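You operate a simulated robot arm through the tools that you are given. There is no shell and no other tool.

You are at the controls of a simulated robot arm. One attempt, no reset.

JOB
Rain's coming: box off, unplug, wind the reel in, cover over the box.
Fine: the grey socket box, the yellow reel, the bright green cover; the blue plug stands in the stand's cone row. Set down upright: blue plug, bright green cover.
Where things are to end (x, y in the base frame): blue plug within 50 mm of [360, -260].

It is judged by the outcome, as a careful person would: the job done as asked, and still so three seconds after it is handed in. It fails if anything else is knocked over, pushed out of place, dropped, spilled or broken. A push-on lid holds only when it is set on centred and level and pressed home; a screw cap is set on level and turned clockwise until tight.

ROBOT AND FRAMES
A 6-joint arm with a two-finger parallel gripper, fixed in place. Base frame: the origin is at the foot of the arm, x ahead of it, y to its left, z up; the work surface is at about z = 620. Lengths are in mm, angles in degrees, forces in N, time in s.
With the tool pointing down near the work surface it reaches from about 280 to 640 mm from the base axis. Its first joint turns from -115.0 to 115.0 degrees. Payload 3.43 kg.
The TCP is the grasp point between the finger pads, 34 mm short of the fingertips. In the tool frame z runs along the fingers and y along their closing line. Largest opening 128 mm; finger width 24, thickness 12; the body of the gripper, 48 by 130 mm, starts 96 mm behind the TCP.
Orientation is that of the tool frame in the base frame, as [roll, pitch, yaw] about the fixed x, y, z axes, in that order (R = Rz(yaw) Ry(pitch) Rx(roll)). With the fingers straight down and closing along the base's y, the tool's x points along the base's -x, its y along +y and its z along -z.

CONTROLS
- The arm moves only by the tool send_rows. Its argument "rows" is a list of rows, each a list of 3 entries, a list of its own where there are three numbers: the shift along the base's x, y, z in mm, then the turn, a rotation vector about the base's x, y, z in degrees, then the gripper command, from -1 (fully open) to 1 (shut), values between in proportion. In form: [[[dx, dy, dz], [ax, ay, az], fingers], ...]. A call has 1 to 20 rows; each row shifts and turns the commanded pose from where the row before left it. A row lasts 0.2 s, in which the tool goes at most 50 mm and 8.6 degrees; a call with a longer step from one row to the next is refused whole, and so is a gripper value outside its range. Where a pose cannot be reached the arm comes as near as it can. A force on the tool above 90 N (or 10 N above the force at the start of the call, whichever is more), or a blocked arm, ends the call early, and 0.2 s more pass. Each finger travels about 153 mm/s and halts on what it meets, pressing with about 33 N; the grip force reading is that of the motor and also rises with nothing between the fingers. The clock runs only during rows and for 0.2 s after the last one: add rows that do not move to give the fingers time. The reply holds the time, the measured pose of the TCP, the force on the tool along the base axes, the opening and the grip force, in the units named above and with some noise, with the torque about the TCP (base axes, N m) and any sound that the robot's microphone picked up.
- Cameras (640 x 400 px; columns grow to the right, rows downward): "scene" is fixed at [221, -651.5, 1400.4]; the picture's right is [0.89, -0.46, 0.00], its down [-0.43, -0.83, -0.34] and it looks along [0.16, 0.30, -0.94] (base axes); focal length 240 px, centre (320, 200). "wrist" rides on the gripper at [76, -11, -160] in the tool frame; the picture's right is [0.15, 0.99, 0.00], its down [-0.88, 0.13, -0.46] and it looks along [-0.45, 0.07, 0.89] (tool axes); focal length 234 px, centre (320, 200). There is no depth. A picture from a camera that has moved, and an enlarged one, comes with that camera's place and axes in the base frame and with its lens.
- grab_frame(camera): a new picture of that camera. The clock stands still meanwhile.
- move_column(by): slides the trunk up (or, below 0, down) by that many mm; the arm rides with it, the base frame stays. It gives what a move gives, with no picture.
- close_up(camera, box): a new picture of the part [left, top, right, bottom] of that camera's present view, enlarged. The clock stands still meanwhile.
- sign_off(): hands the job in; it is judged then, once.

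Nothing tells you positions but the pictures and the camera data. Unless the task says otherwise, let go and move clear before handing in.

The tools are called by a JSON object that holds its "name" and its "arguments". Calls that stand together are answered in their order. send_rows: Moves the arm, as the interface text tells. Its arguments: {"type":"object","properties":{"rows":{"type":"array","items":{"type":"array"}}},"required":["rows"]} The other tools are called the same way: move_column (by) slides the trunk up or down; grab_frame (camera) takes a picture; close_up (camera, box) takes an enlarged picture of a part of a camera's view; sign_off () hands the job in.

At the start:

```text
time_s: 0.0
ee_pos: [301.1, -326.4, 1053.1]
tcp_rot: [180.0, 0.0, -180.0]
contact_force: [0.2, 0.2, -0.7]
torque: [0.0, -0.01, 0.03]
opening: 127.9
finger_force: 0.0
trunk travel left (down, up): [-725.0, 265.0]
```

scene: 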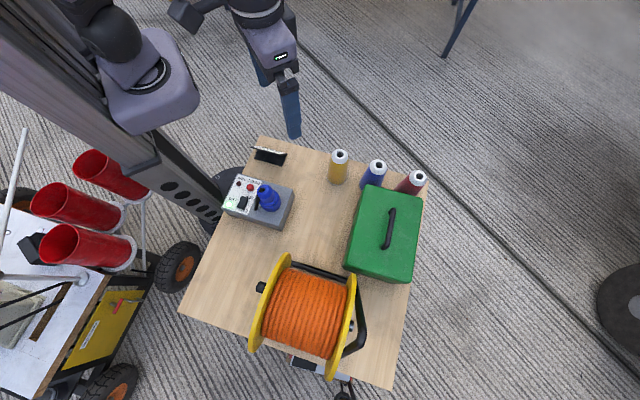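
wrist: 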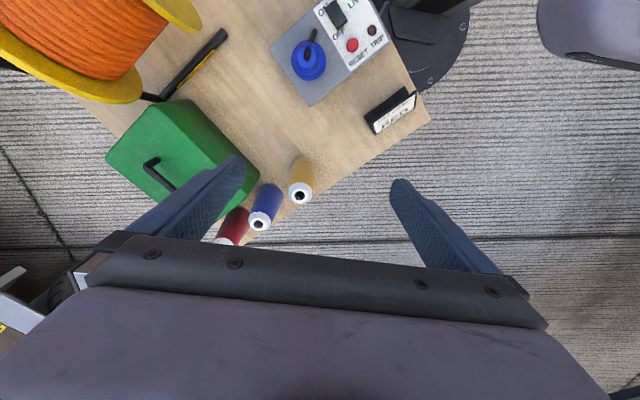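

I see a wooden top with a grey socket box (blue plug in it), a yellow reel with orange cable, a green cover with a handle, and three coloured bottles. I'll take enlarged views before moving anything.

{"name": "close_up", "arguments": {"camera": "scene", "box": [200, 130, 330, 240]}}

{"name": "close_up", "arguments": {"camera": "scene", "box": [230, 230, 400, 400]}}

{"name": "close_up", "arguments": {"camera": "scene", "box": [310, 130, 450, 290]}}

{"name": "close_up", "arguments": {"camera": "wrist", "box": [250, 0, 450, 140]}}

{"name": "close_up", "arguments": {"camera": "wrist", "box": [0, 0, 320, 250]}}

```text
3.64 times, centred on (265, 185) of scene
camera zoom: at [221.0, -651.5, 1400.4], right [0.89, -0.46, 0.0], down [-0.43, -0.83, -0.34], along [0.16, 0.3, -0.94], focal length 873 px, centre (520, 254)
```

zoom: 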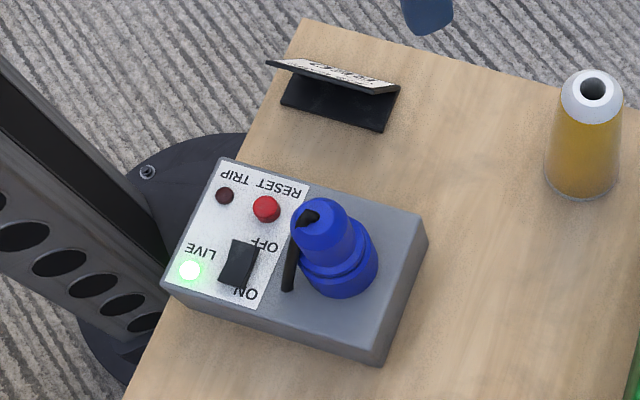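

```text
2.35 times, centred on (315, 315) of scene
camera zoom: at [221.0, -651.5, 1400.4], right [0.89, -0.46, 0.0], down [-0.43, -0.83, -0.34], along [0.16, 0.3, -0.94], focal length 565 px, centre (332, -71)
```

zoom: 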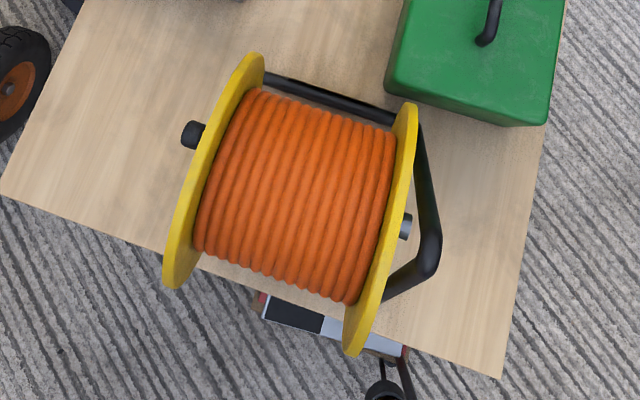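

```text
2.50 times, centred on (380, 210) of scene
camera zoom: at [221.0, -651.5, 1400.4], right [0.89, -0.46, 0.0], down [-0.43, -0.83, -0.34], along [0.16, 0.3, -0.94], focal length 600 px, centre (170, 175)
```

zoom: 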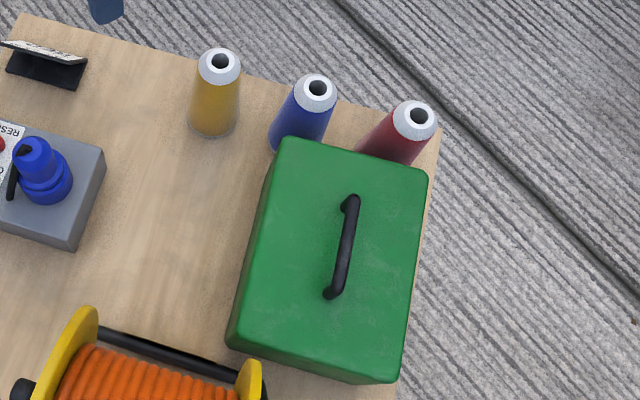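

```text
2.86 times, centred on (350, 70) of wrist
camera zoom: at [224.2, -336.6, 1213.8], right [-0.15, 0.99, 0.0], down [0.88, 0.13, 0.46], along [0.45, 0.07, -0.89], focal length 669 px, centre (234, 571)
```

zoom: 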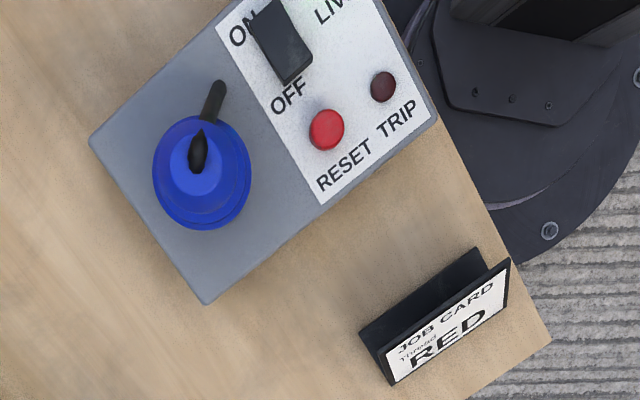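

```text
1.60 times, centred on (160, 125) of wrist
camera zoom: at [224.2, -336.6, 1213.8], right [-0.15, 0.99, 0.0], down [0.88, 0.13, 0.46], along [0.45, 0.07, -0.89], focal length 375 px, centre (576, 320)
```

zoom: 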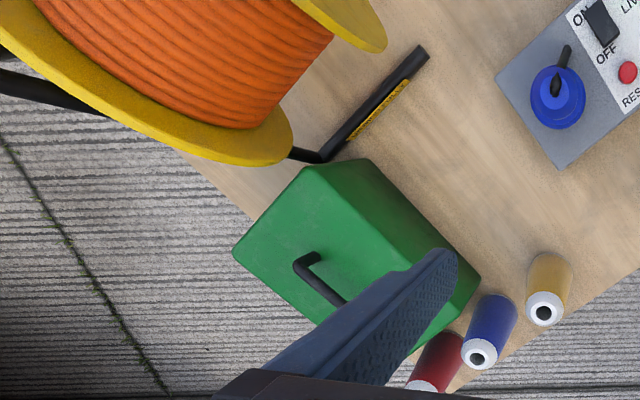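

The box, reel, cover and cones sit on a table turned about 45°. The lamp says LIVE. I'll bring the wrist camera nearer the socket box for accurate positions of the switch and plug.

{"name": "send_rows", "arguments": {"rows": [[[-27, 0, -30], [0, 0, 0], -1], [[-27, 0, -30], [0, 0, 0], -1], [[-27, 0, -30], [0, 0, 0], -1], [[-27, 0, -30], [0, 0, 0], -1], [[0, 0, 0], [0, 0, 0], -1]]}}

{"name": "grab_frame", "arguments": {"camera": "wrist"}}

{"name": "grab_frame", "arguments": {"camera": "scene"}}

```text
time_s: 1.2
ee_pos: [192.1, -323.6, 932.1]
tcp_rot: [-179.9, 0.0, -179.9]
contact_force: [-0.4, -0.4, -0.1]
torque: [-0.01, 0.01, 0.01]
opening: 127.9
finger_force: 0.1
trunk travel left (down, up): [-725.0, 265.0]
```

```text
taken
camera wrist: at [115.7, -335.7, 1093.0], right [-0.15, 0.99, 0.0], down [0.88, 0.13, 0.46], along [0.45, 0.07, -0.89], focal length 234 px, centre (320, 200)
```

wrist: 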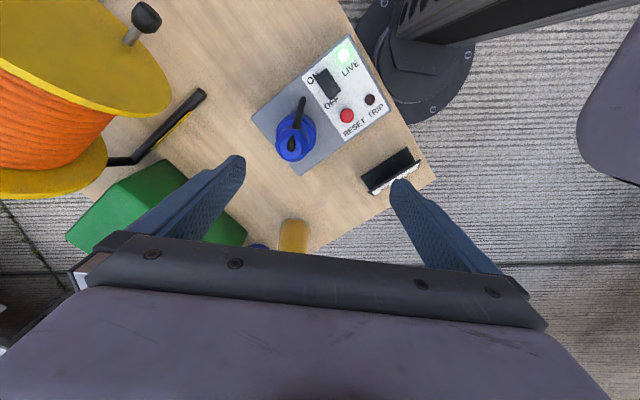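

```text
taken
```

scene: 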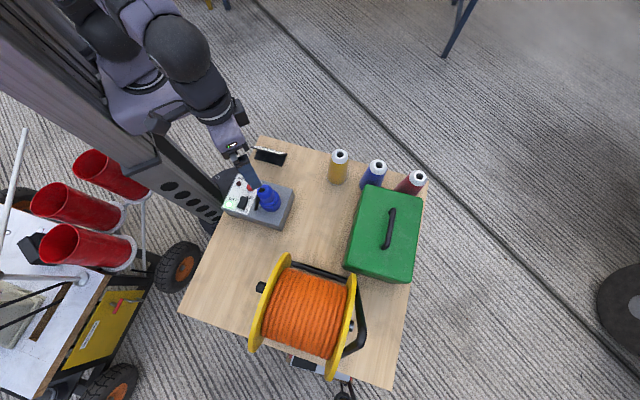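

{"name": "close_up", "arguments": {"camera": "wrist", "box": [240, 20, 400, 180]}}

{"name": "close_up", "arguments": {"camera": "wrist", "box": [0, 0, 240, 250]}}

{"name": "close_up", "arguments": {"camera": "scene", "box": [210, 140, 330, 240]}}

```text
2.50 times, centred on (320, 100) of wrist
camera zoom: at [115.7, -335.7, 1093.0], right [-0.15, 0.99, 0.0], down [0.88, 0.13, 0.46], along [0.45, 0.07, -0.89], focal length 585 px, centre (320, 450)
```

zoom: 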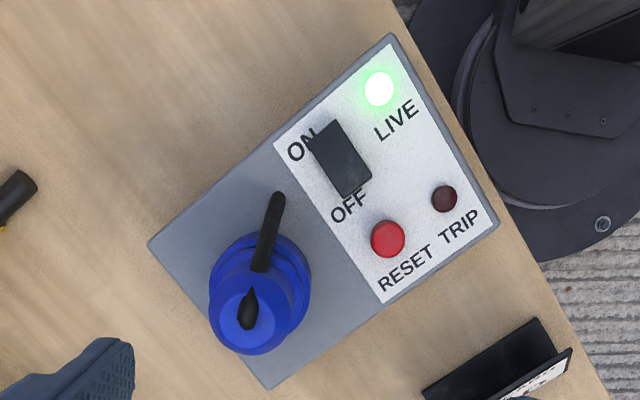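

```text
1.60 times, centred on (120, 125) of wrist
camera zoom: at [115.7, -335.7, 1093.0], right [-0.15, 0.99, 0.0], down [0.88, 0.13, 0.46], along [0.45, 0.07, -0.89], focal length 375 px, centre (640, 320)
```

zoom: 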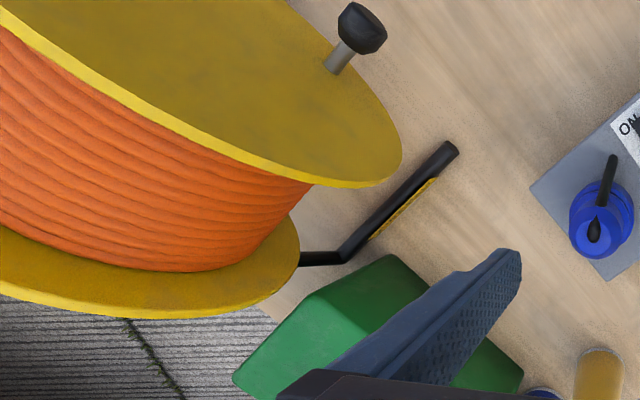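

```text
4.00 times, centred on (270, 190) of scene
camera zoom: at [221.0, -651.5, 1400.4], right [0.89, -0.46, 0.0], down [-0.43, -0.83, -0.34], along [0.16, 0.3, -0.94], focal length 960 px, centre (520, 240)
```

zoom: 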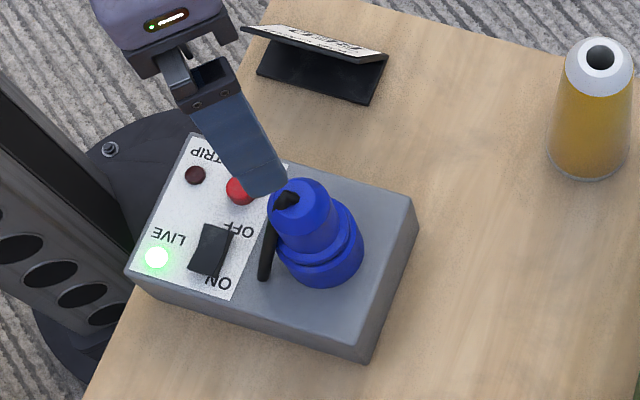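

The box top is at about z 683, centred near (165, -327). The rocker is near (120, -322), and the plug is near (205, -358) with a short cable tail curving toward -x. Next I'll look at the reel's crank side.

{"name": "send_rows", "arguments": {"rows": [[[-25, -28, 0], [0, 0, -7.5], -1], [[-25, -28, 0], [0, 0, -7.5], -1], [[-25, -28, 0], [0, 0, -7.5], -1], [[-25, -28, 0], [0, 0, -7.5], -1], [[-25, -28, 0], [0, 0, -7.5], -1], [[-25, -28, 0], [0, 0, -7.5], -1], [[0, 0, 0], [0, 0, 0], -1]]}}

{"name": "grab_frame", "arguments": {"camera": "wrist"}}

{"name": "grab_frame", "arguments": {"camera": "scene"}}

```text
time_s: 2.8
ee_pos: [42.1, -494.3, 933.2]
tcp_rot: [180.0, 0.0, 134.8]
contact_force: [0.5, -0.6, 0.2]
torque: [-0.01, -0.01, -0.04]
opening: 128.0
finger_force: 0.0
trunk travel left (down, up): [-725.0, 265.0]
```

```text
taken
camera wrist: at [-19.2, -447.8, 1093.9], right [0.6, 0.8, 0.0], down [0.71, -0.53, 0.46], along [0.37, -0.27, -0.89], focal length 234 px, centre (320, 200)
```

wrist: 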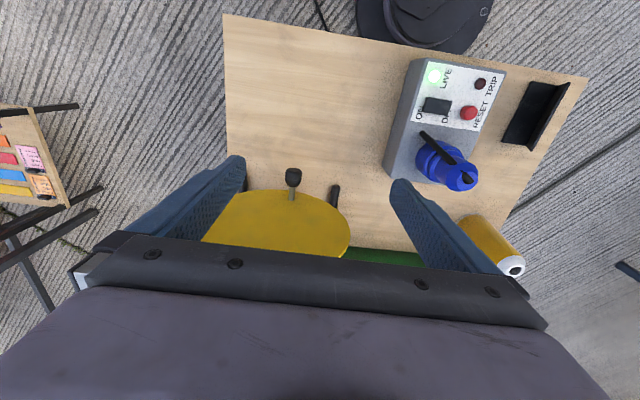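

```text
taken
```

scene: 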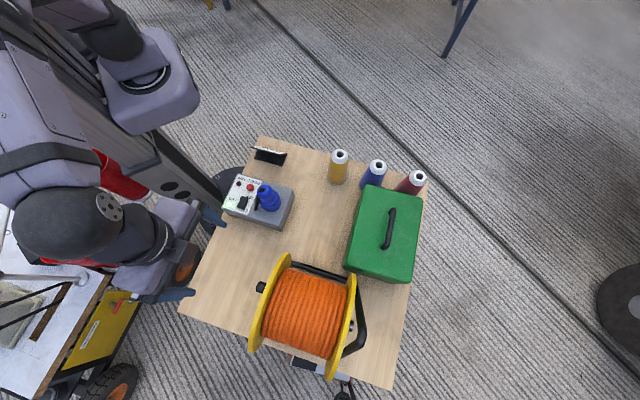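

{"name": "send_rows", "arguments": {"rows": [[[0, 0, -10], [-5.3, -5.3, 0], -1], [[0, 0, -10], [-5.3, -5.3, 0], -1], [[0, 0, -10], [-5.3, -5.3, 0], -1], [[0, 0, -10], [-5.3, -5.3, 0], -1], [[0, 0, 0], [0, 0, 0], -1]]}}

{"name": "grab_frame", "arguments": {"camera": "wrist"}}

```text
time_s: 4.0
ee_pos: [42.3, -493.3, 893.8]
tcp_rot: [-179.9, 29.9, 135.0]
contact_force: [-0.2, 0.0, -0.2]
torque: [0.0, 0.0, -0.04]
opening: 128.2
finger_force: 0.1
trunk travel left (down, up): [-725.0, 265.0]
```

```text
taken
camera wrist: at [-68.7, -398.7, 994.6], right [0.61, 0.79, -0.07], down [0.47, -0.29, 0.83], along [0.64, -0.54, -0.55], focal length 234 px, centre (320, 200)
```

wrist: 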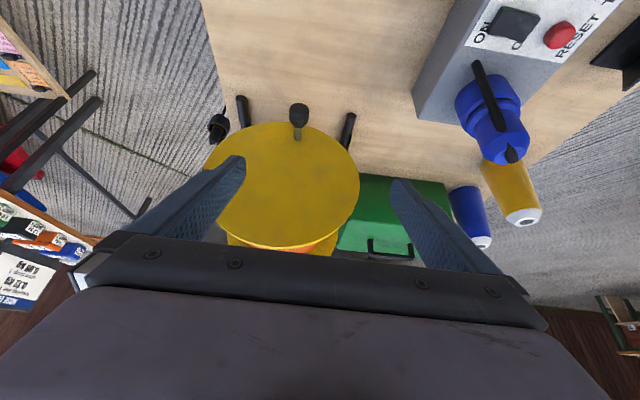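

{"name": "close_up", "arguments": {"camera": "wrist", "box": [190, 80, 390, 270]}}

{"name": "close_up", "arguments": {"camera": "wrist", "box": [400, 0, 560, 200]}}

{"name": "close_up", "arguments": {"camera": "scene", "box": [240, 240, 380, 400]}}

```text
2.11 times, centred on (290, 175) of wrist
camera zoom: at [-68.7, -398.7, 994.6], right [0.61, 0.79, -0.07], down [0.47, -0.29, 0.83], along [0.64, -0.54, -0.55], focal length 493 px, centre (383, 253)
```

zoom: 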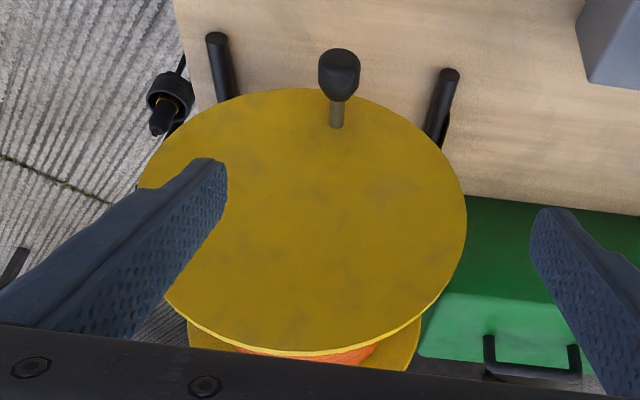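

```text
2.00 times, centred on (480, 100) of wrist
camera zoom: at [-68.7, -398.7, 994.6], right [0.61, 0.79, -0.07], down [0.47, -0.29, 0.83], along [0.64, -0.54, -0.55], focal length 468 px, centre (0, 400)
```

zoom: 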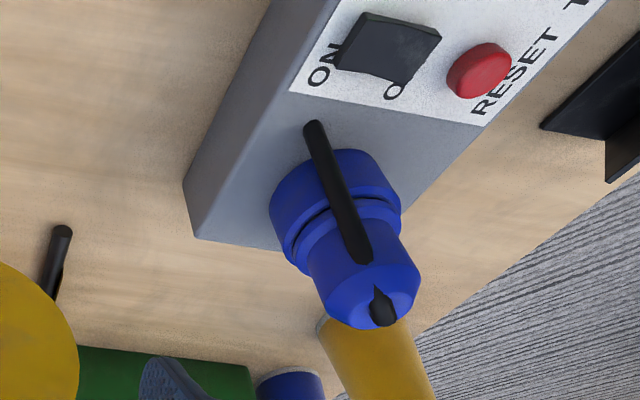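

```text
2.50 times, centred on (310, 320) of scene
camera zoom: at [221.0, -651.5, 1400.4], right [0.89, -0.46, 0.0], down [-0.43, -0.83, -0.34], along [0.16, 0.3, -0.94], focal length 600 px, centre (345, -100)
```

zoom: 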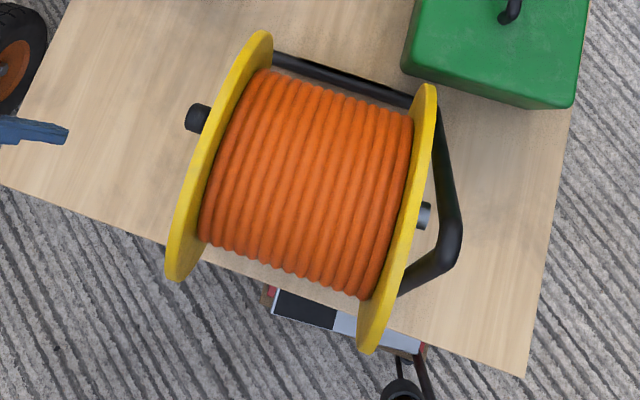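

{"name": "close_up", "arguments": {"camera": "scene", "box": [270, 335, 370, 400]}}

{"name": "close_up", "arguments": {"camera": "wrist", "box": [190, 85, 260, 155]}}

```text
6.15 times, centred on (320, 368) of scene
camera zoom: at [221.0, -651.5, 1400.4], right [0.89, -0.46, 0.0], down [-0.43, -0.83, -0.34], along [0.16, 0.3, -0.94], focal length 1477 px, centre (320, -831)
```

zoom: 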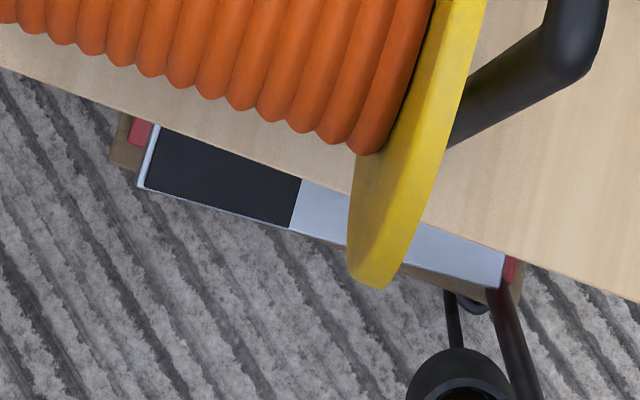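

```text
5.71 times, centred on (225, 120) of wrist
camera zoom: at [-68.7, -398.7, 994.6], right [0.61, 0.79, -0.07], down [0.47, -0.29, 0.83], along [0.64, -0.54, -0.55], focal length 1338 px, centre (863, 657)
```

zoom: 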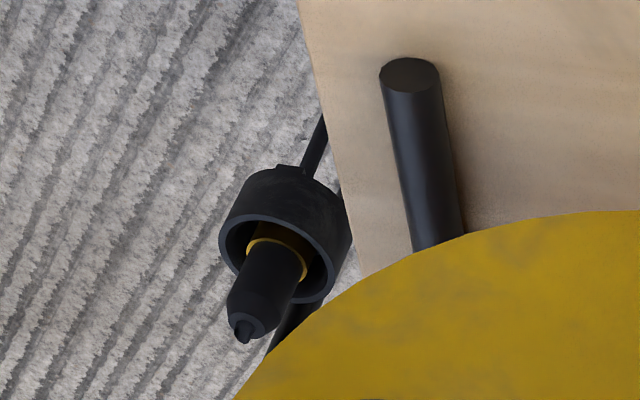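

The crank knob is at about (77, -577, 698), low on the flange. The flange is centred near (104, -612, 775) with a radius of about 112. A yellow label sits on the reel's foot rod, so I'll go and read it in case it gives the winding direction.

{"name": "send_rows", "arguments": {"rows": [[[0, 0, 15], [5.3, 5.3, 0], -1], [[0, 0, 15], [5.3, 5.3, 0], -1], [[20, 0, 15], [5.3, 5.3, 0], -1], [[38, 2, 0], [5.3, 5.3, 0], -1], [[40, 2, 0], [0, 0, 7.5], -1], [[40, 2, 0], [0, 0, 7.5], -1], [[40, 2, 0], [0, 0, 7.5], -1], [[40, 2, 0], [0, 0, 7.5], -1], [[40, 2, 0], [0, 0, 7.5], -1], [[0, 2, 0], [0, 0, 7.5], -1], [[0, 0, 0], [0, 0, 0], -1]]}}

{"name": "grab_frame", "arguments": {"camera": "wrist"}}

```text
time_s: 6.4
ee_pos: [300.7, -479.2, 937.5]
tcp_rot: [-180.0, 0.0, -179.9]
contact_force: [0.3, -0.9, 0.0]
torque: [-0.02, 0.03, 0.0]
opening: 128.0
finger_force: 0.0
trunk travel left (down, up): [-725.0, 265.0]
```

```text
taken
camera wrist: at [224.2, -490.3, 1098.6], right [-0.15, 0.99, 0.0], down [0.88, 0.13, 0.46], along [0.45, 0.07, -0.89], focal length 234 px, centre (320, 200)
```

wrist: 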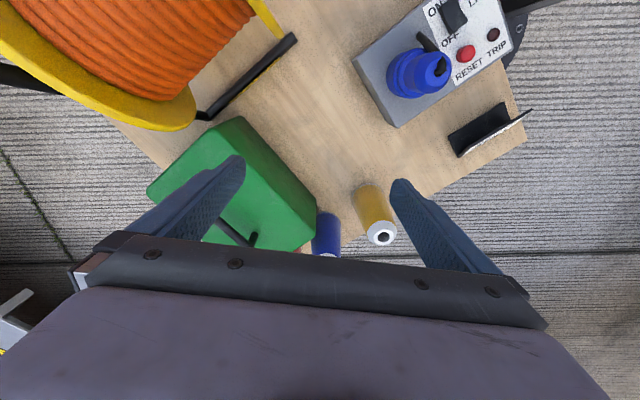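

{"name": "close_up", "arguments": {"camera": "wrist", "box": [180, 20, 310, 130]}}

{"name": "close_up", "arguments": {"camera": "wrist", "box": [130, 90, 420, 270]}}

{"name": "close_up", "arguments": {"camera": "wrist", "box": [340, 0, 540, 160]}}

```text
3.64 times, centred on (245, 75) of wrist
camera zoom: at [224.2, -490.3, 1098.6], right [-0.15, 0.99, 0.0], down [0.88, 0.13, 0.46], along [0.45, 0.07, -0.89], focal length 852 px, centre (593, 654)
```

zoom: 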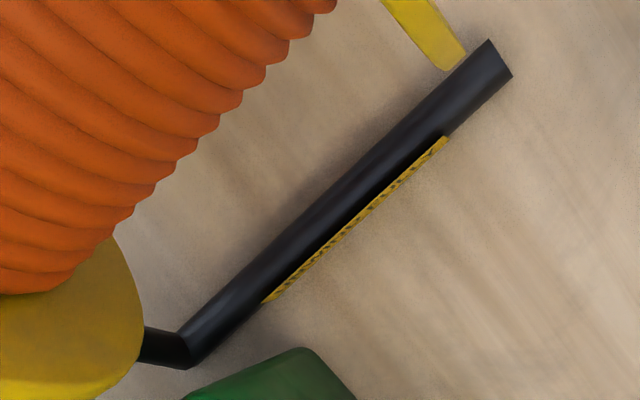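

```text
2.21 times, centred on (275, 180) of wrist
camera zoom: at [224.2, -490.3, 1098.6], right [-0.15, 0.99, 0.0], down [0.88, 0.13, 0.46], along [0.45, 0.07, -0.89], focal length 517 px, centre (419, 244)
```

zoom: 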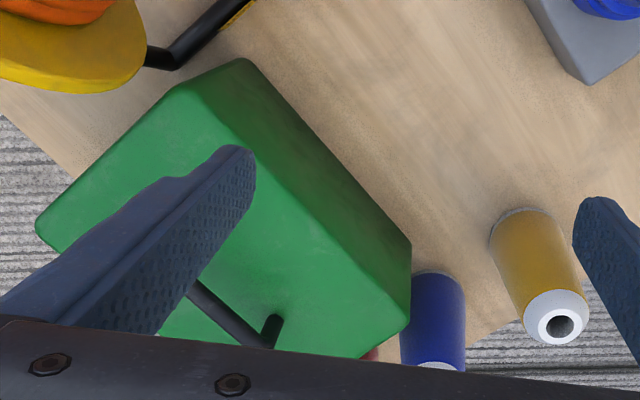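

```text
2.50 times, centred on (440, 80) of wrist
camera zoom: at [224.2, -490.3, 1098.6], right [-0.15, 0.99, 0.0], down [0.88, 0.13, 0.46], along [0.45, 0.07, -0.89], focal length 585 px, centre (20, 500)
```

zoom: 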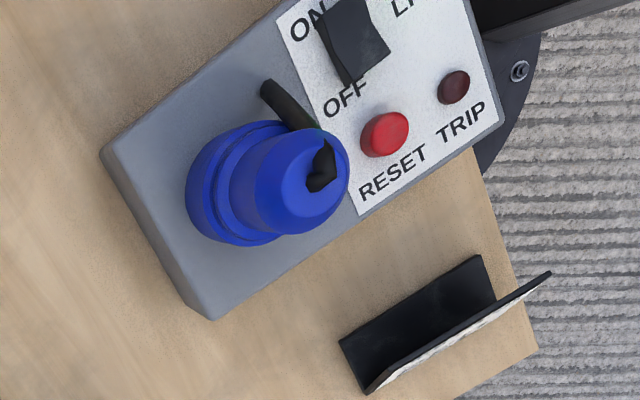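

{"name": "send_rows", "arguments": {"rows": [[[12, 6, 0], [0, 0, -7.5], -1], [[12, 6, 0], [0, 0, -7.5], -1], [[12, 6, 0], [0, 0, -7.5], -1], [[12, 6, 0], [0, 0, -7.5], -1], [[12, 6, 0], [0, 0, -7.5], -1], [[10, 7, 0], [0, 0, -7.5], -1], [[0, 0, -10], [-5.7, 5.6, 0], -1], [[0, 0, -10], [-5.7, 5.6, 0], -1], [[0, 0, -10], [-5.7, 5.6, 0], -1], [[0, 0, -10], [-5.7, 5.6, 0], -1], [[0, 0, -10], [-5.7, 5.6, 0], -1], [[0, 0, 0], [0, 0, 0], -1]]}}

{"name": "grab_frame", "arguments": {"camera": "wrist"}}

```text
time_s: 9.0
ee_pos: [370.4, -442.7, 888.3]
tcp_rot: [-139.9, 0.5, 135.0]
contact_force: [-0.2, -0.1, 0.7]
torque: [0.0, 0.01, -0.01]
opening: 127.9
finger_force: 0.1
trunk travel left (down, up): [-725.0, 265.0]
```

```text
taken
camera wrist: at [382.2, -321.6, 1018.0], right [0.43, 0.64, -0.64], down [0.9, -0.34, 0.27], along [-0.05, -0.69, -0.72], focal length 234 px, centre (320, 200)
```

wrist: 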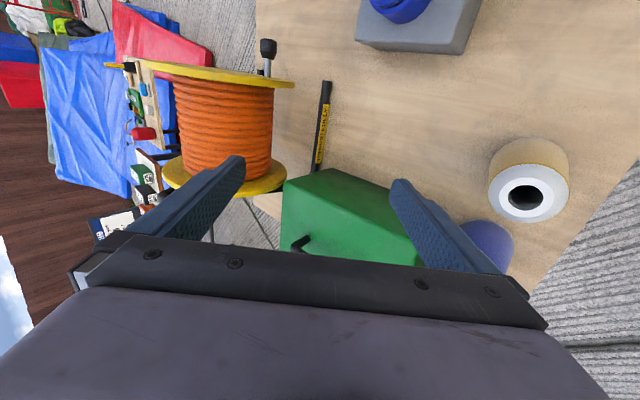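

{"name": "close_up", "arguments": {"camera": "wrist", "box": [290, 70, 360, 180]}}

{"name": "close_up", "arguments": {"camera": "wrist", "box": [100, 20, 310, 260]}}

{"name": "close_up", "arguments": {"camera": "wrist", "box": [270, 150, 440, 280]}}

```text
3.64 times, centred on (325, 125) of wrist
camera zoom: at [382.2, -321.6, 1018.0], right [0.43, 0.64, -0.64], down [0.9, -0.34, 0.27], along [-0.05, -0.69, -0.72], focal length 852 px, centre (302, 473)
```

zoom: 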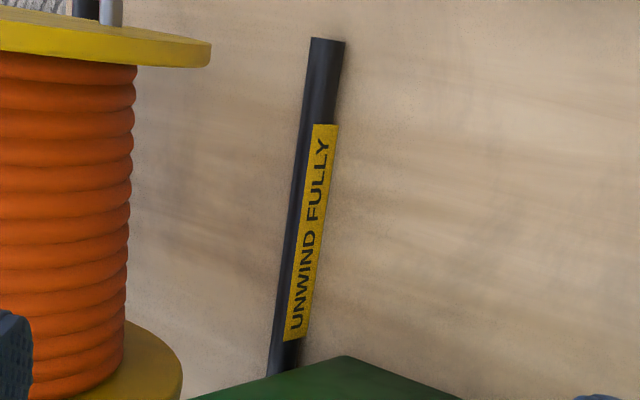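

```text
1.67 times, centred on (205, 140) of wrist
camera zoom: at [382.2, -321.6, 1018.0], right [0.43, 0.64, -0.64], down [0.9, -0.34, 0.27], along [-0.05, -0.69, -0.72], focal length 390 px, centre (512, 300)
```

zoom: 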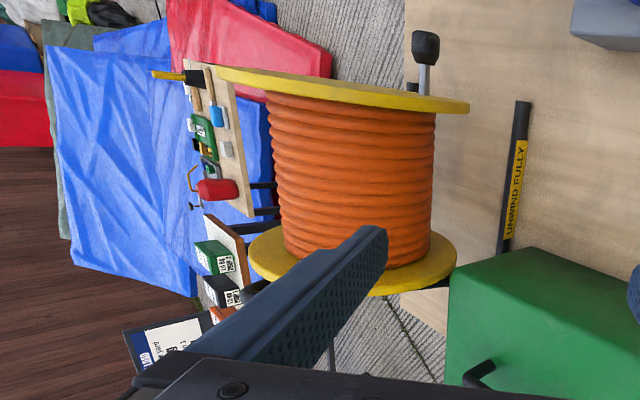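

```text
3.08 times, centred on (355, 215) of wrist
camera zoom: at [382.2, -321.6, 1018.0], right [0.43, 0.64, -0.64], down [0.9, -0.34, 0.27], along [-0.05, -0.69, -0.72], focal length 720 px, centre (212, 154)
```

zoom: 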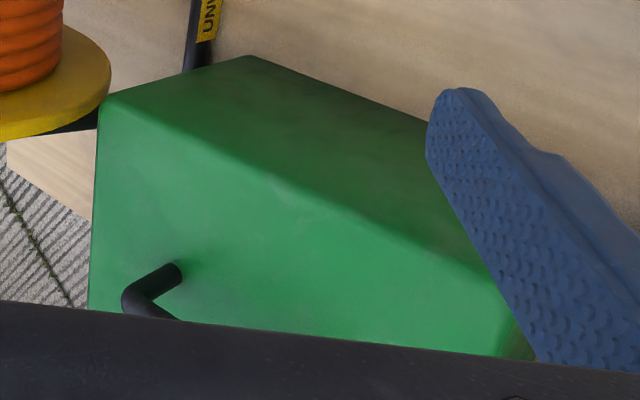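

The label reads "UNWIND FULLY", which is the usual usage warning and not a direction arrow. I'll start with the switch: level the tool, close the fingers and hover over the OFF end of the rocker.

{"name": "send_rows", "arguments": {"rows": [[[0, 0, 12], [5.7, -5.6, 0], -1], [[0, 0, 12], [5.7, -5.6, 0], 0], [[0, 0, 10], [5.7, -5.6, 0], 1], [[0, 0, 10], [5.7, -5.6, 0], 1], [[0, 0, 0], [5.7, -5.6, 0], 1], [[-40, 21, 0], [0, 0, 0], 1], [[-40, 21, 0], [0, 0, 0], 1], [[-40, 21, 0], [0, 0, 0], 1], [[-40, 21, 0], [0, 0, 0], 1], [[-40, 21, 0], [0, 0, 0], 1], [[-42, 24, -15], [0, 0, 0], 1], [[0, 0, -25], [0, 0, 0], 1], [[0, 0, -25], [0, 0, 0], 1], [[0, 0, 0], [0, 0, 0], 1]]}}

{"name": "grab_frame", "arguments": {"camera": "wrist"}}

{"name": "close_up", "arguments": {"camera": "scene", "box": [200, 130, 330, 240]}}

```text
refused: row 11 steps farther than a row can; nothing moved
```

```text
taken
camera wrist: at [382.2, -321.6, 1018.0], right [0.43, 0.64, -0.64], down [0.9, -0.34, 0.27], along [-0.05, -0.69, -0.72], focal length 234 px, centre (320, 200)
```

wrist: 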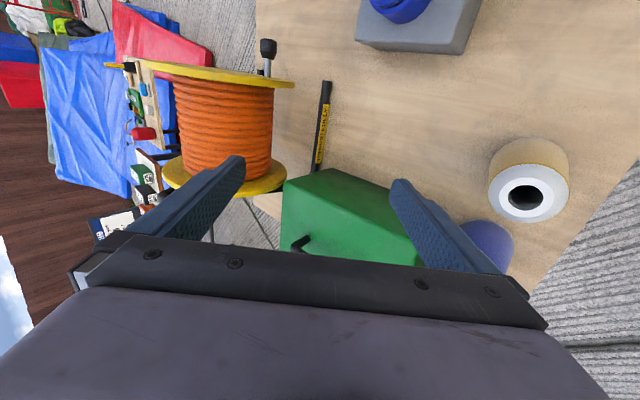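

```text
3.64 times, centred on (265, 185) of scene
camera zoom: at [221.0, -651.5, 1400.4], right [0.89, -0.46, 0.0], down [-0.43, -0.83, -0.34], along [0.16, 0.3, -0.94], focal length 873 px, centre (520, 254)
```

zoom: 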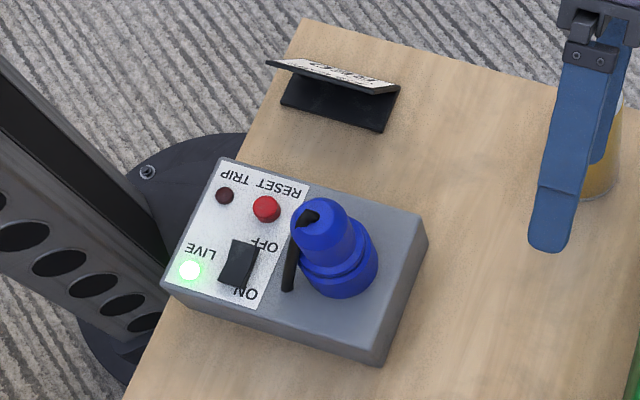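

The call was refused because one row stepped too far, so nothing moved. I'll resend it with shorter steps.

{"name": "send_rows", "arguments": {"rows": [[[0, 0, 12], [5.7, -5.6, 0], -1], [[0, 0, 12], [5.7, -5.6, 0], 0], [[0, 0, 10], [5.7, -5.6, 0], 1], [[0, 0, 10], [5.7, -5.6, 0], 1], [[0, 0, 0], [5.7, -5.6, 0], 1], [[-40, 21, 0], [0, 0, 0], 1], [[-40, 21, 0], [0, 0, 0], 1], [[-40, 21, 0], [0, 0, 0], 1], [[-40, 21, 0], [0, 0, 0], 1], [[-40, 21, 0], [0, 0, 0], 1], [[-41, 23, 0], [0, 0, 0], 1], [[0, 0, -25], [0, 0, 0], 1], [[0, 0, -25], [0, 0, 0], 1], [[0, 0, 0], [0, 0, 0], 1]]}}

{"name": "grab_frame", "arguments": {"camera": "wrist"}}

{"name": "close_up", "arguments": {"camera": "scene", "box": [200, 130, 330, 240]}}

```text
time_s: 12.0
ee_pos: [129.4, -313.5, 882.8]
tcp_rot: [180.0, 0.1, 134.9]
contact_force: [-0.9, -0.4, 0.0]
torque: [0.0, 0.01, 0.0]
opening: 0.0
finger_force: 32.8
trunk travel left (down, up): [-725.0, 265.0]
```

```text
taken
camera wrist: at [67.1, -268.9, 1042.6], right [0.6, 0.8, 0.0], down [0.71, -0.53, 0.46], along [0.37, -0.27, -0.89], focal length 234 px, centre (320, 200)
```

wrist: 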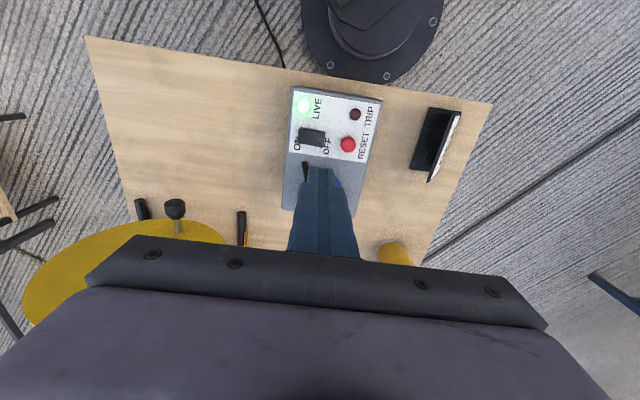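

```text
3.64 times, centred on (265, 185) of scene
camera zoom: at [221.0, -651.5, 1400.4], right [0.89, -0.46, 0.0], down [-0.43, -0.83, -0.34], along [0.16, 0.3, -0.94], focal length 873 px, centre (520, 254)
```

zoom: 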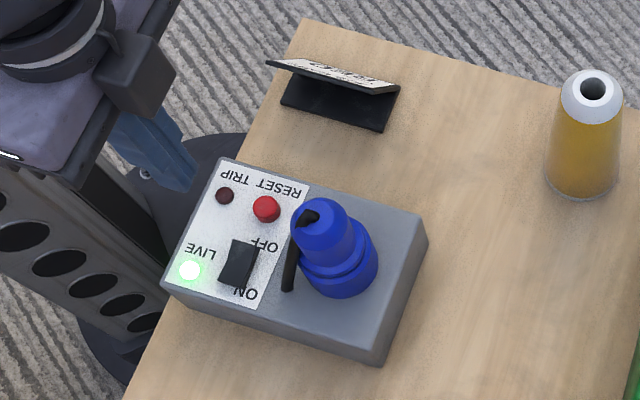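

{"name": "close_up", "arguments": {"camera": "wrist", "box": [270, 80, 390, 180]}}

```text
4.00 times, centred on (330, 130) of wrist
camera zoom: at [67.1, -268.9, 1042.6], right [0.6, 0.8, 0.0], down [0.71, -0.53, 0.46], along [0.37, -0.27, -0.89], focal length 937 px, centre (280, 480)
```

zoom: 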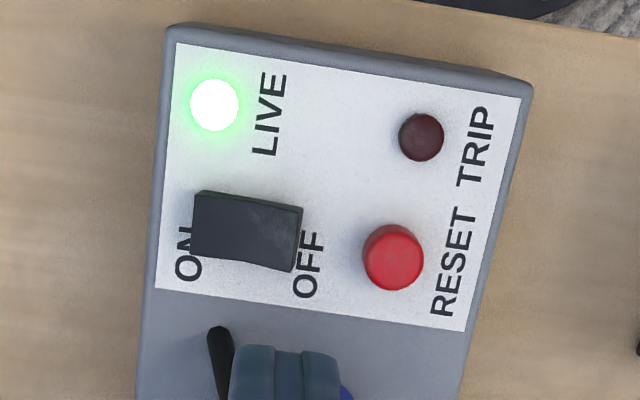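

{"name": "send_rows", "arguments": {"rows": [[[1.5, -1, -47], [0, 0, 0], 1], [[0, 0, -47], [0, 0, 0], 1], [[0, 0, -44], [0, 0, 0], 1], [[0, 0, -4], [0, 0, 0], 1], [[0, 0, -4], [0, 0, 0], 1], [[0, 0, -4], [0, 0, 0], 1], [[0, 0, -3], [0, 0, 0], 1], [[0, 0, 0], [0, 0, 0], 1]]}}

{"name": "grab_frame", "arguments": {"camera": "wrist"}}

{"name": "close_up", "arguments": {"camera": "scene", "box": [200, 130, 330, 240]}}

```text
time_s: 13.5
ee_pos: [131.6, -314.5, 738.3]
tcp_rot: [-179.8, 0.4, 135.0]
contact_force: [2.7, 17.9, 62.9]
torque: [0.33, 0.53, -0.16]
opening: 0.0
finger_force: 33.1
trunk travel left (down, up): [-725.0, 265.0]
stopped in row 7: the force on the tool passed its limit at 95 N (the readings are from after the stop); the commanded pose is now the measured one
```

```text
taken
camera wrist: at [69.7, -267.5, 898.8], right [0.6, 0.8, -0.01], down [0.71, -0.53, 0.46], along [0.37, -0.28, -0.89], focal length 234 px, centre (320, 200)
```

wrist: 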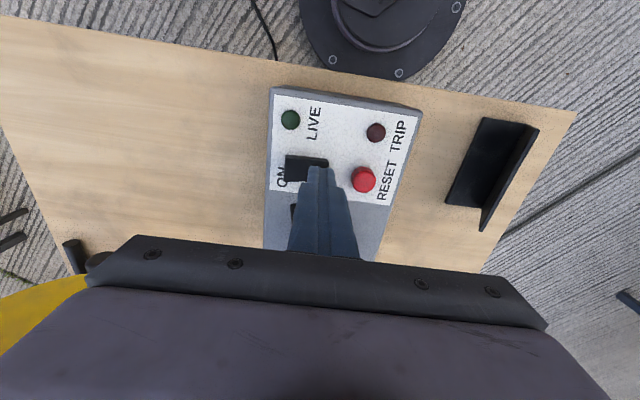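

```text
3.64 times, centred on (265, 185) of scene
camera zoom: at [221.0, -651.5, 1400.4], right [0.89, -0.46, 0.0], down [-0.43, -0.83, -0.34], along [0.16, 0.3, -0.94], focal length 873 px, centre (520, 254)
```

zoom: 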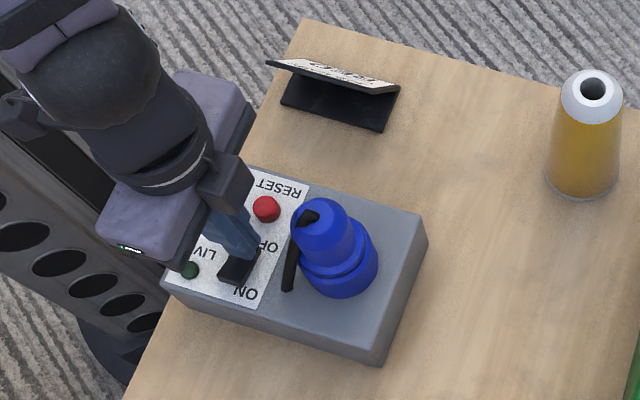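

The LIVE lamp has gone dark, so the box is off. I'll lift off, then check the rocker and view the plug from above.

{"name": "send_rows", "arguments": {"rows": [[[0, 0, 10], [0, 0, 0], 1], [[0, 0, 40], [0, 0, 0], 1], [[0, 0, 45], [0, 0, 0], 1], [[0, 0, 45], [0, 0, 0], 1], [[0, 0, 30], [0, 0, 0], 0], [[0, 0, 0], [0, 0, 0], -1], [[0, 0, 0], [0, 0, 7.5], -1], [[0, 0, 0], [0, 0, 7.5], -1], [[0, 0, 0], [0, 0, 7.5], -1], [[0, 0, 0], [0, 0, 7.5], -1], [[0, 0, 0], [0, 0, 7.5], -1], [[0, 0, 0], [0, 0, 7.5], -1], [[0, 0, 0], [0, 0, 0], -1]]}}

{"name": "grab_frame", "arguments": {"camera": "wrist"}}

{"name": "close_up", "arguments": {"camera": "scene", "box": [200, 130, 330, 240]}}

```text
time_s: 16.3
ee_pos: [133.3, -318.1, 904.8]
tcp_rot: [-179.9, 0.4, -180.0]
contact_force: [0.1, 0.2, 0.0]
torque: [0.01, -0.03, -0.01]
opening: 128.0
finger_force: 0.0
trunk travel left (down, up): [-725.0, 265.0]
```

```text
taken
camera wrist: at [55.3, -329.4, 1064.6], right [-0.15, 0.99, 0.0], down [0.88, 0.13, 0.46], along [0.46, 0.07, -0.89], focal length 234 px, centre (320, 200)
```

wrist: 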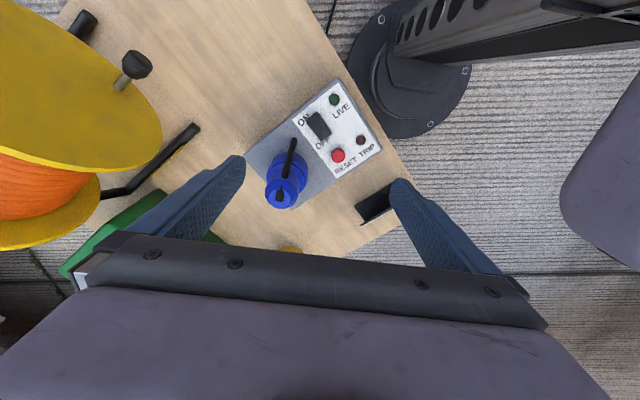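

```text
3.64 times, centred on (265, 185) of scene
camera zoom: at [221.0, -651.5, 1400.4], right [0.89, -0.46, 0.0], down [-0.43, -0.83, -0.34], along [0.16, 0.3, -0.94], focal length 873 px, centre (520, 254)
```

zoom: 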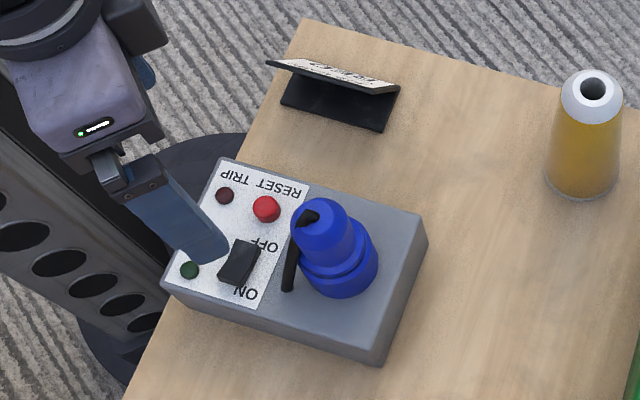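

{"name": "close_up", "arguments": {"camera": "wrist", "box": [240, 70, 390, 220]}}

{"name": "close_up", "arguments": {"camera": "scene", "box": [240, 170, 300, 230]}}

```text
2.67 times, centred on (315, 145) of wrist
camera zoom: at [55.3, -329.4, 1064.6], right [-0.15, 0.99, 0.0], down [0.88, 0.13, 0.46], along [0.46, 0.07, -0.89], focal length 624 px, centre (333, 347)
```

zoom: 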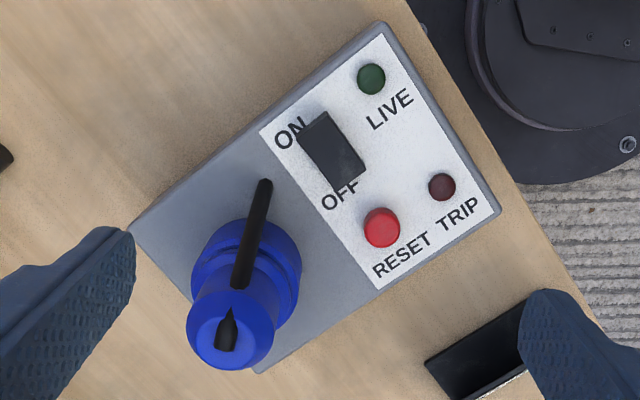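

```text
6.67 times, centred on (270, 200) of scene
camera zoom: at [221.0, -651.5, 1400.4], right [0.89, -0.46, 0.0], down [-0.43, -0.83, -0.34], along [0.16, 0.3, -0.94], focal length 1600 px, centre (653, 200)
```

zoom: 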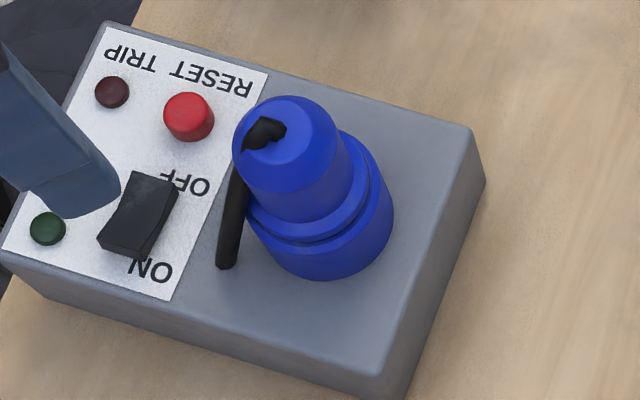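

The switch is off and the box hasn't moved. The plug axis is near (199, -360) with its top at about z 781, and the cable tail hangs on the -x side. I'll hover above it with the fingers opening along y, clear of the tail.

{"name": "send_rows", "arguments": {"rows": [[[33, -21, -10], [0, 0, 0], -1], [[33, -21, -15], [0, 0, 0], -1], [[0, 0, -15], [0, 0, 0], -1], [[0, 0, 0], [0, 0, 0], -1]]}}

{"name": "grab_frame", "arguments": {"camera": "wrist"}}

{"name": "close_up", "arguments": {"camera": "scene", "box": [210, 130, 310, 230]}}

```text
time_s: 17.3
ee_pos: [198.0, -360.2, 863.9]
tcp_rot: [-179.8, 0.4, -180.0]
contact_force: [-0.1, -0.8, 0.0]
torque: [0.01, -0.01, -0.02]
opening: 128.1
finger_force: 0.0
trunk travel left (down, up): [-725.0, 265.0]
```

```text
taken
camera wrist: at [121.1, -371.5, 1023.8], right [-0.15, 0.99, 0.0], down [0.88, 0.13, 0.46], along [0.46, 0.06, -0.89], focal length 234 px, centre (320, 200)
```

wrist: 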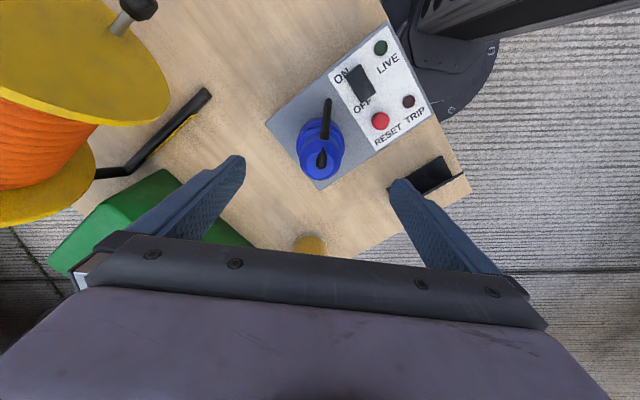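

```text
4.00 times, centred on (260, 180) of scene
camera zoom: at [221.0, -651.5, 1400.4], right [0.89, -0.46, 0.0], down [-0.43, -0.83, -0.34], along [0.16, 0.3, -0.94], focal length 960 px, centre (560, 280)
```

zoom: 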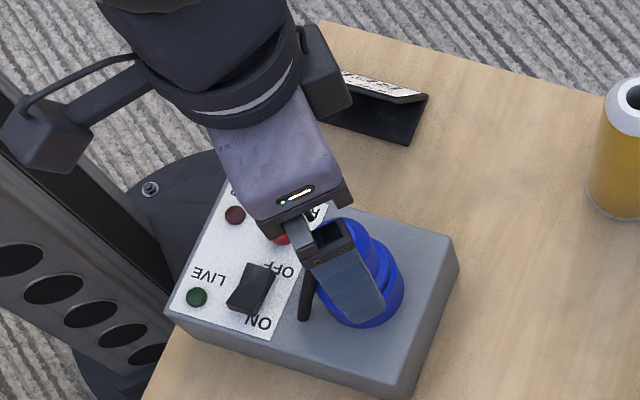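

{"name": "send_rows", "arguments": {"rows": [[[0, 0, -40], [0, 0, 0], -1], [[0, 0, -35], [0, 0, 0], -1], [[0, 0, -18], [0, 0, 0], -1], [[0, 0, 0], [0, 0, 0], -1]]}}

{"name": "grab_frame", "arguments": {"camera": "wrist"}}

{"name": "close_up", "arguments": {"camera": "scene", "box": [220, 150, 300, 230]}}

```text
time_s: 18.3
ee_pos: [198.5, -359.7, 771.0]
tcp_rot: [-179.8, 0.4, 180.0]
contact_force: [0.5, 0.1, 0.0]
torque: [0.0, -0.04, 0.05]
opening: 128.0
finger_force: 0.0
trunk travel left (down, up): [-725.0, 265.0]
```

```text
taken
camera wrist: at [121.0, -371.0, 931.5], right [-0.15, 0.99, 0.0], down [0.88, 0.13, 0.46], along [0.46, 0.06, -0.89], focal length 234 px, centre (320, 200)
```

wrist: 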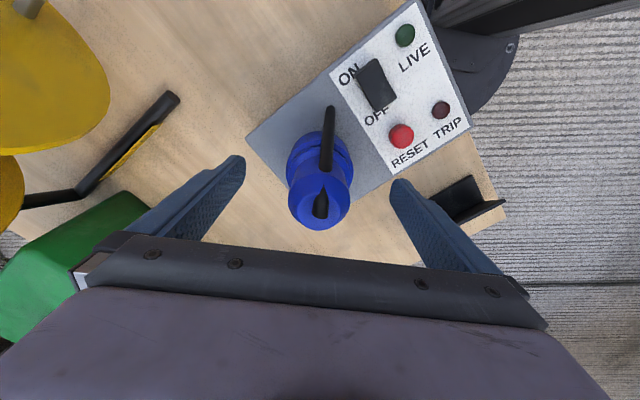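

```text
5.00 times, centred on (260, 190) of scene
camera zoom: at [221.0, -651.5, 1400.4], right [0.89, -0.46, 0.0], down [-0.43, -0.83, -0.34], along [0.16, 0.3, -0.94], focal length 1200 px, centre (620, 250)
```

zoom: 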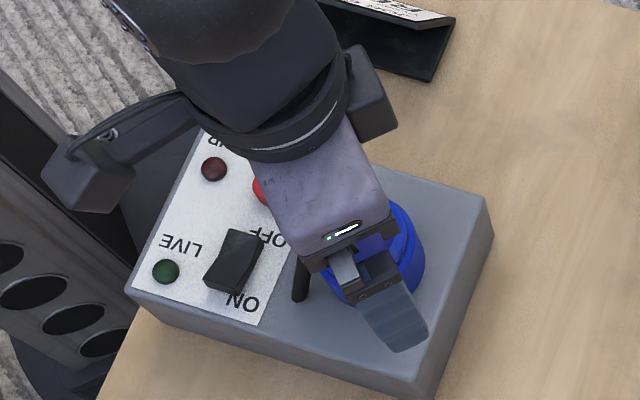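

{"name": "close_up", "arguments": {"camera": "wrist", "box": [230, 90, 410, 250]}}

```text
2.50 times, centred on (320, 170) of wrist
camera zoom: at [121.0, -371.0, 931.5], right [-0.15, 0.99, 0.0], down [0.88, 0.13, 0.46], along [0.46, 0.06, -0.89], focal length 585 px, centre (320, 275)
```

zoom: 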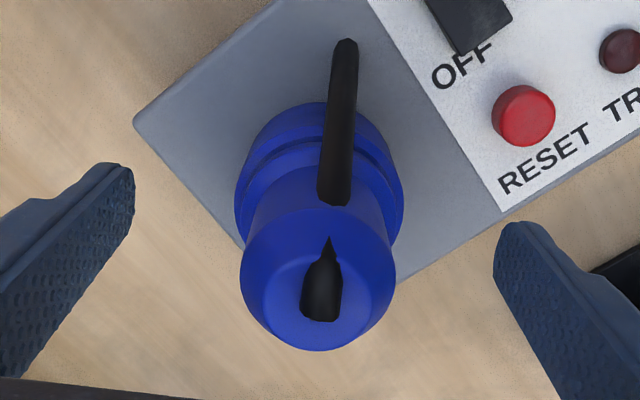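

{"name": "send_rows", "arguments": {"rows": [[[0, 0, 0], [0, 0, 0], 0], [[0, 0, 0], [0, 0, 0], 1], [[0, 0, 0], [0, 0, 0], 1], [[0, 0, 0], [0, 0, 0], 1]]}}

{"name": "close_up", "arguments": {"camera": "wrist", "box": [230, 90, 410, 250]}}

```text
time_s: 19.3
ee_pos: [198.3, -359.8, 771.6]
tcp_rot: [-179.8, 0.2, -180.0]
contact_force: [-0.1, -0.4, -0.2]
torque: [-0.02, 0.0, 0.0]
opening: 52.7
finger_force: 32.9
trunk travel left (down, up): [-725.0, 265.0]
```

```text
2.50 times, centred on (320, 170) of wrist
camera zoom: at [121.0, -371.0, 931.8], right [-0.15, 0.99, 0.0], down [0.88, 0.13, 0.46], along [0.46, 0.06, -0.89], focal length 585 px, centre (320, 275)
```

zoom: 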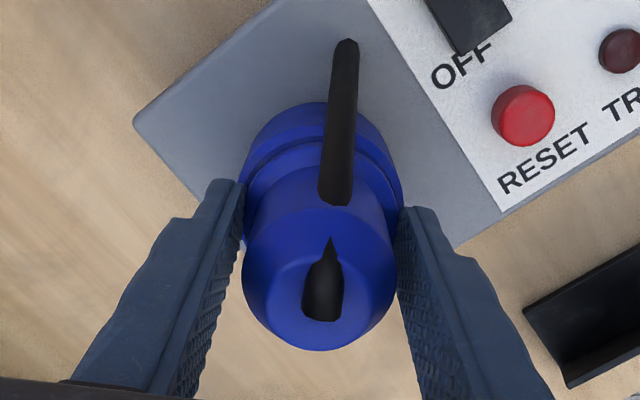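

The fingers have closed evenly on the plug at a 53 mm opening. I'll pull straight up in small steps.

{"name": "send_rows", "arguments": {"rows": [[[0, 0, 3], [0, 0, 0], 1], [[0, 0, 3], [0, 0, 0], 1], [[0, 0, 4], [0, 0, 0], 1], [[0, 0, 5], [0, 0, 0], 1], [[0, 0, 5], [0, 0, 0], 1], [[0, 0, 0], [0, 0, 0], 1]]}}

{"name": "grab_frame", "arguments": {"camera": "wrist"}}

{"name": "close_up", "arguments": {"camera": "scene", "box": [220, 150, 300, 230]}}

```text
time_s: 20.7
ee_pos: [197.8, -360.2, 791.6]
tcp_rot: [-179.7, 0.3, -179.9]
contact_force: [0.4, 0.9, -0.9]
torque: [0.01, 0.02, -0.02]
opening: 52.7
finger_force: 33.2
trunk travel left (down, up): [-725.0, 265.0]
```

```text
taken
camera wrist: at [120.9, -370.7, 951.5], right [-0.15, 0.99, 0.0], down [0.88, 0.13, 0.46], along [0.46, 0.06, -0.89], focal length 234 px, centre (320, 200)
```

wrist: 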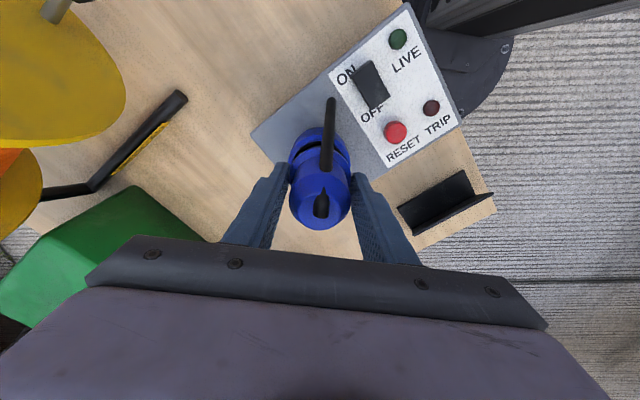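

```text
5.00 times, centred on (260, 190) of scene
camera zoom: at [221.0, -651.5, 1400.4], right [0.89, -0.46, 0.0], down [-0.43, -0.83, -0.34], along [0.16, 0.3, -0.94], focal length 1200 px, centre (620, 250)
```

zoom: 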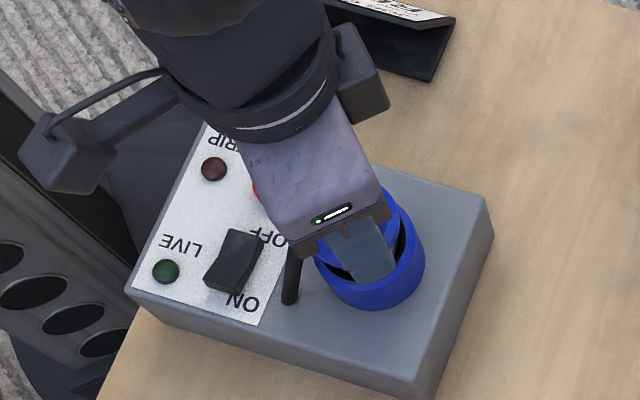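

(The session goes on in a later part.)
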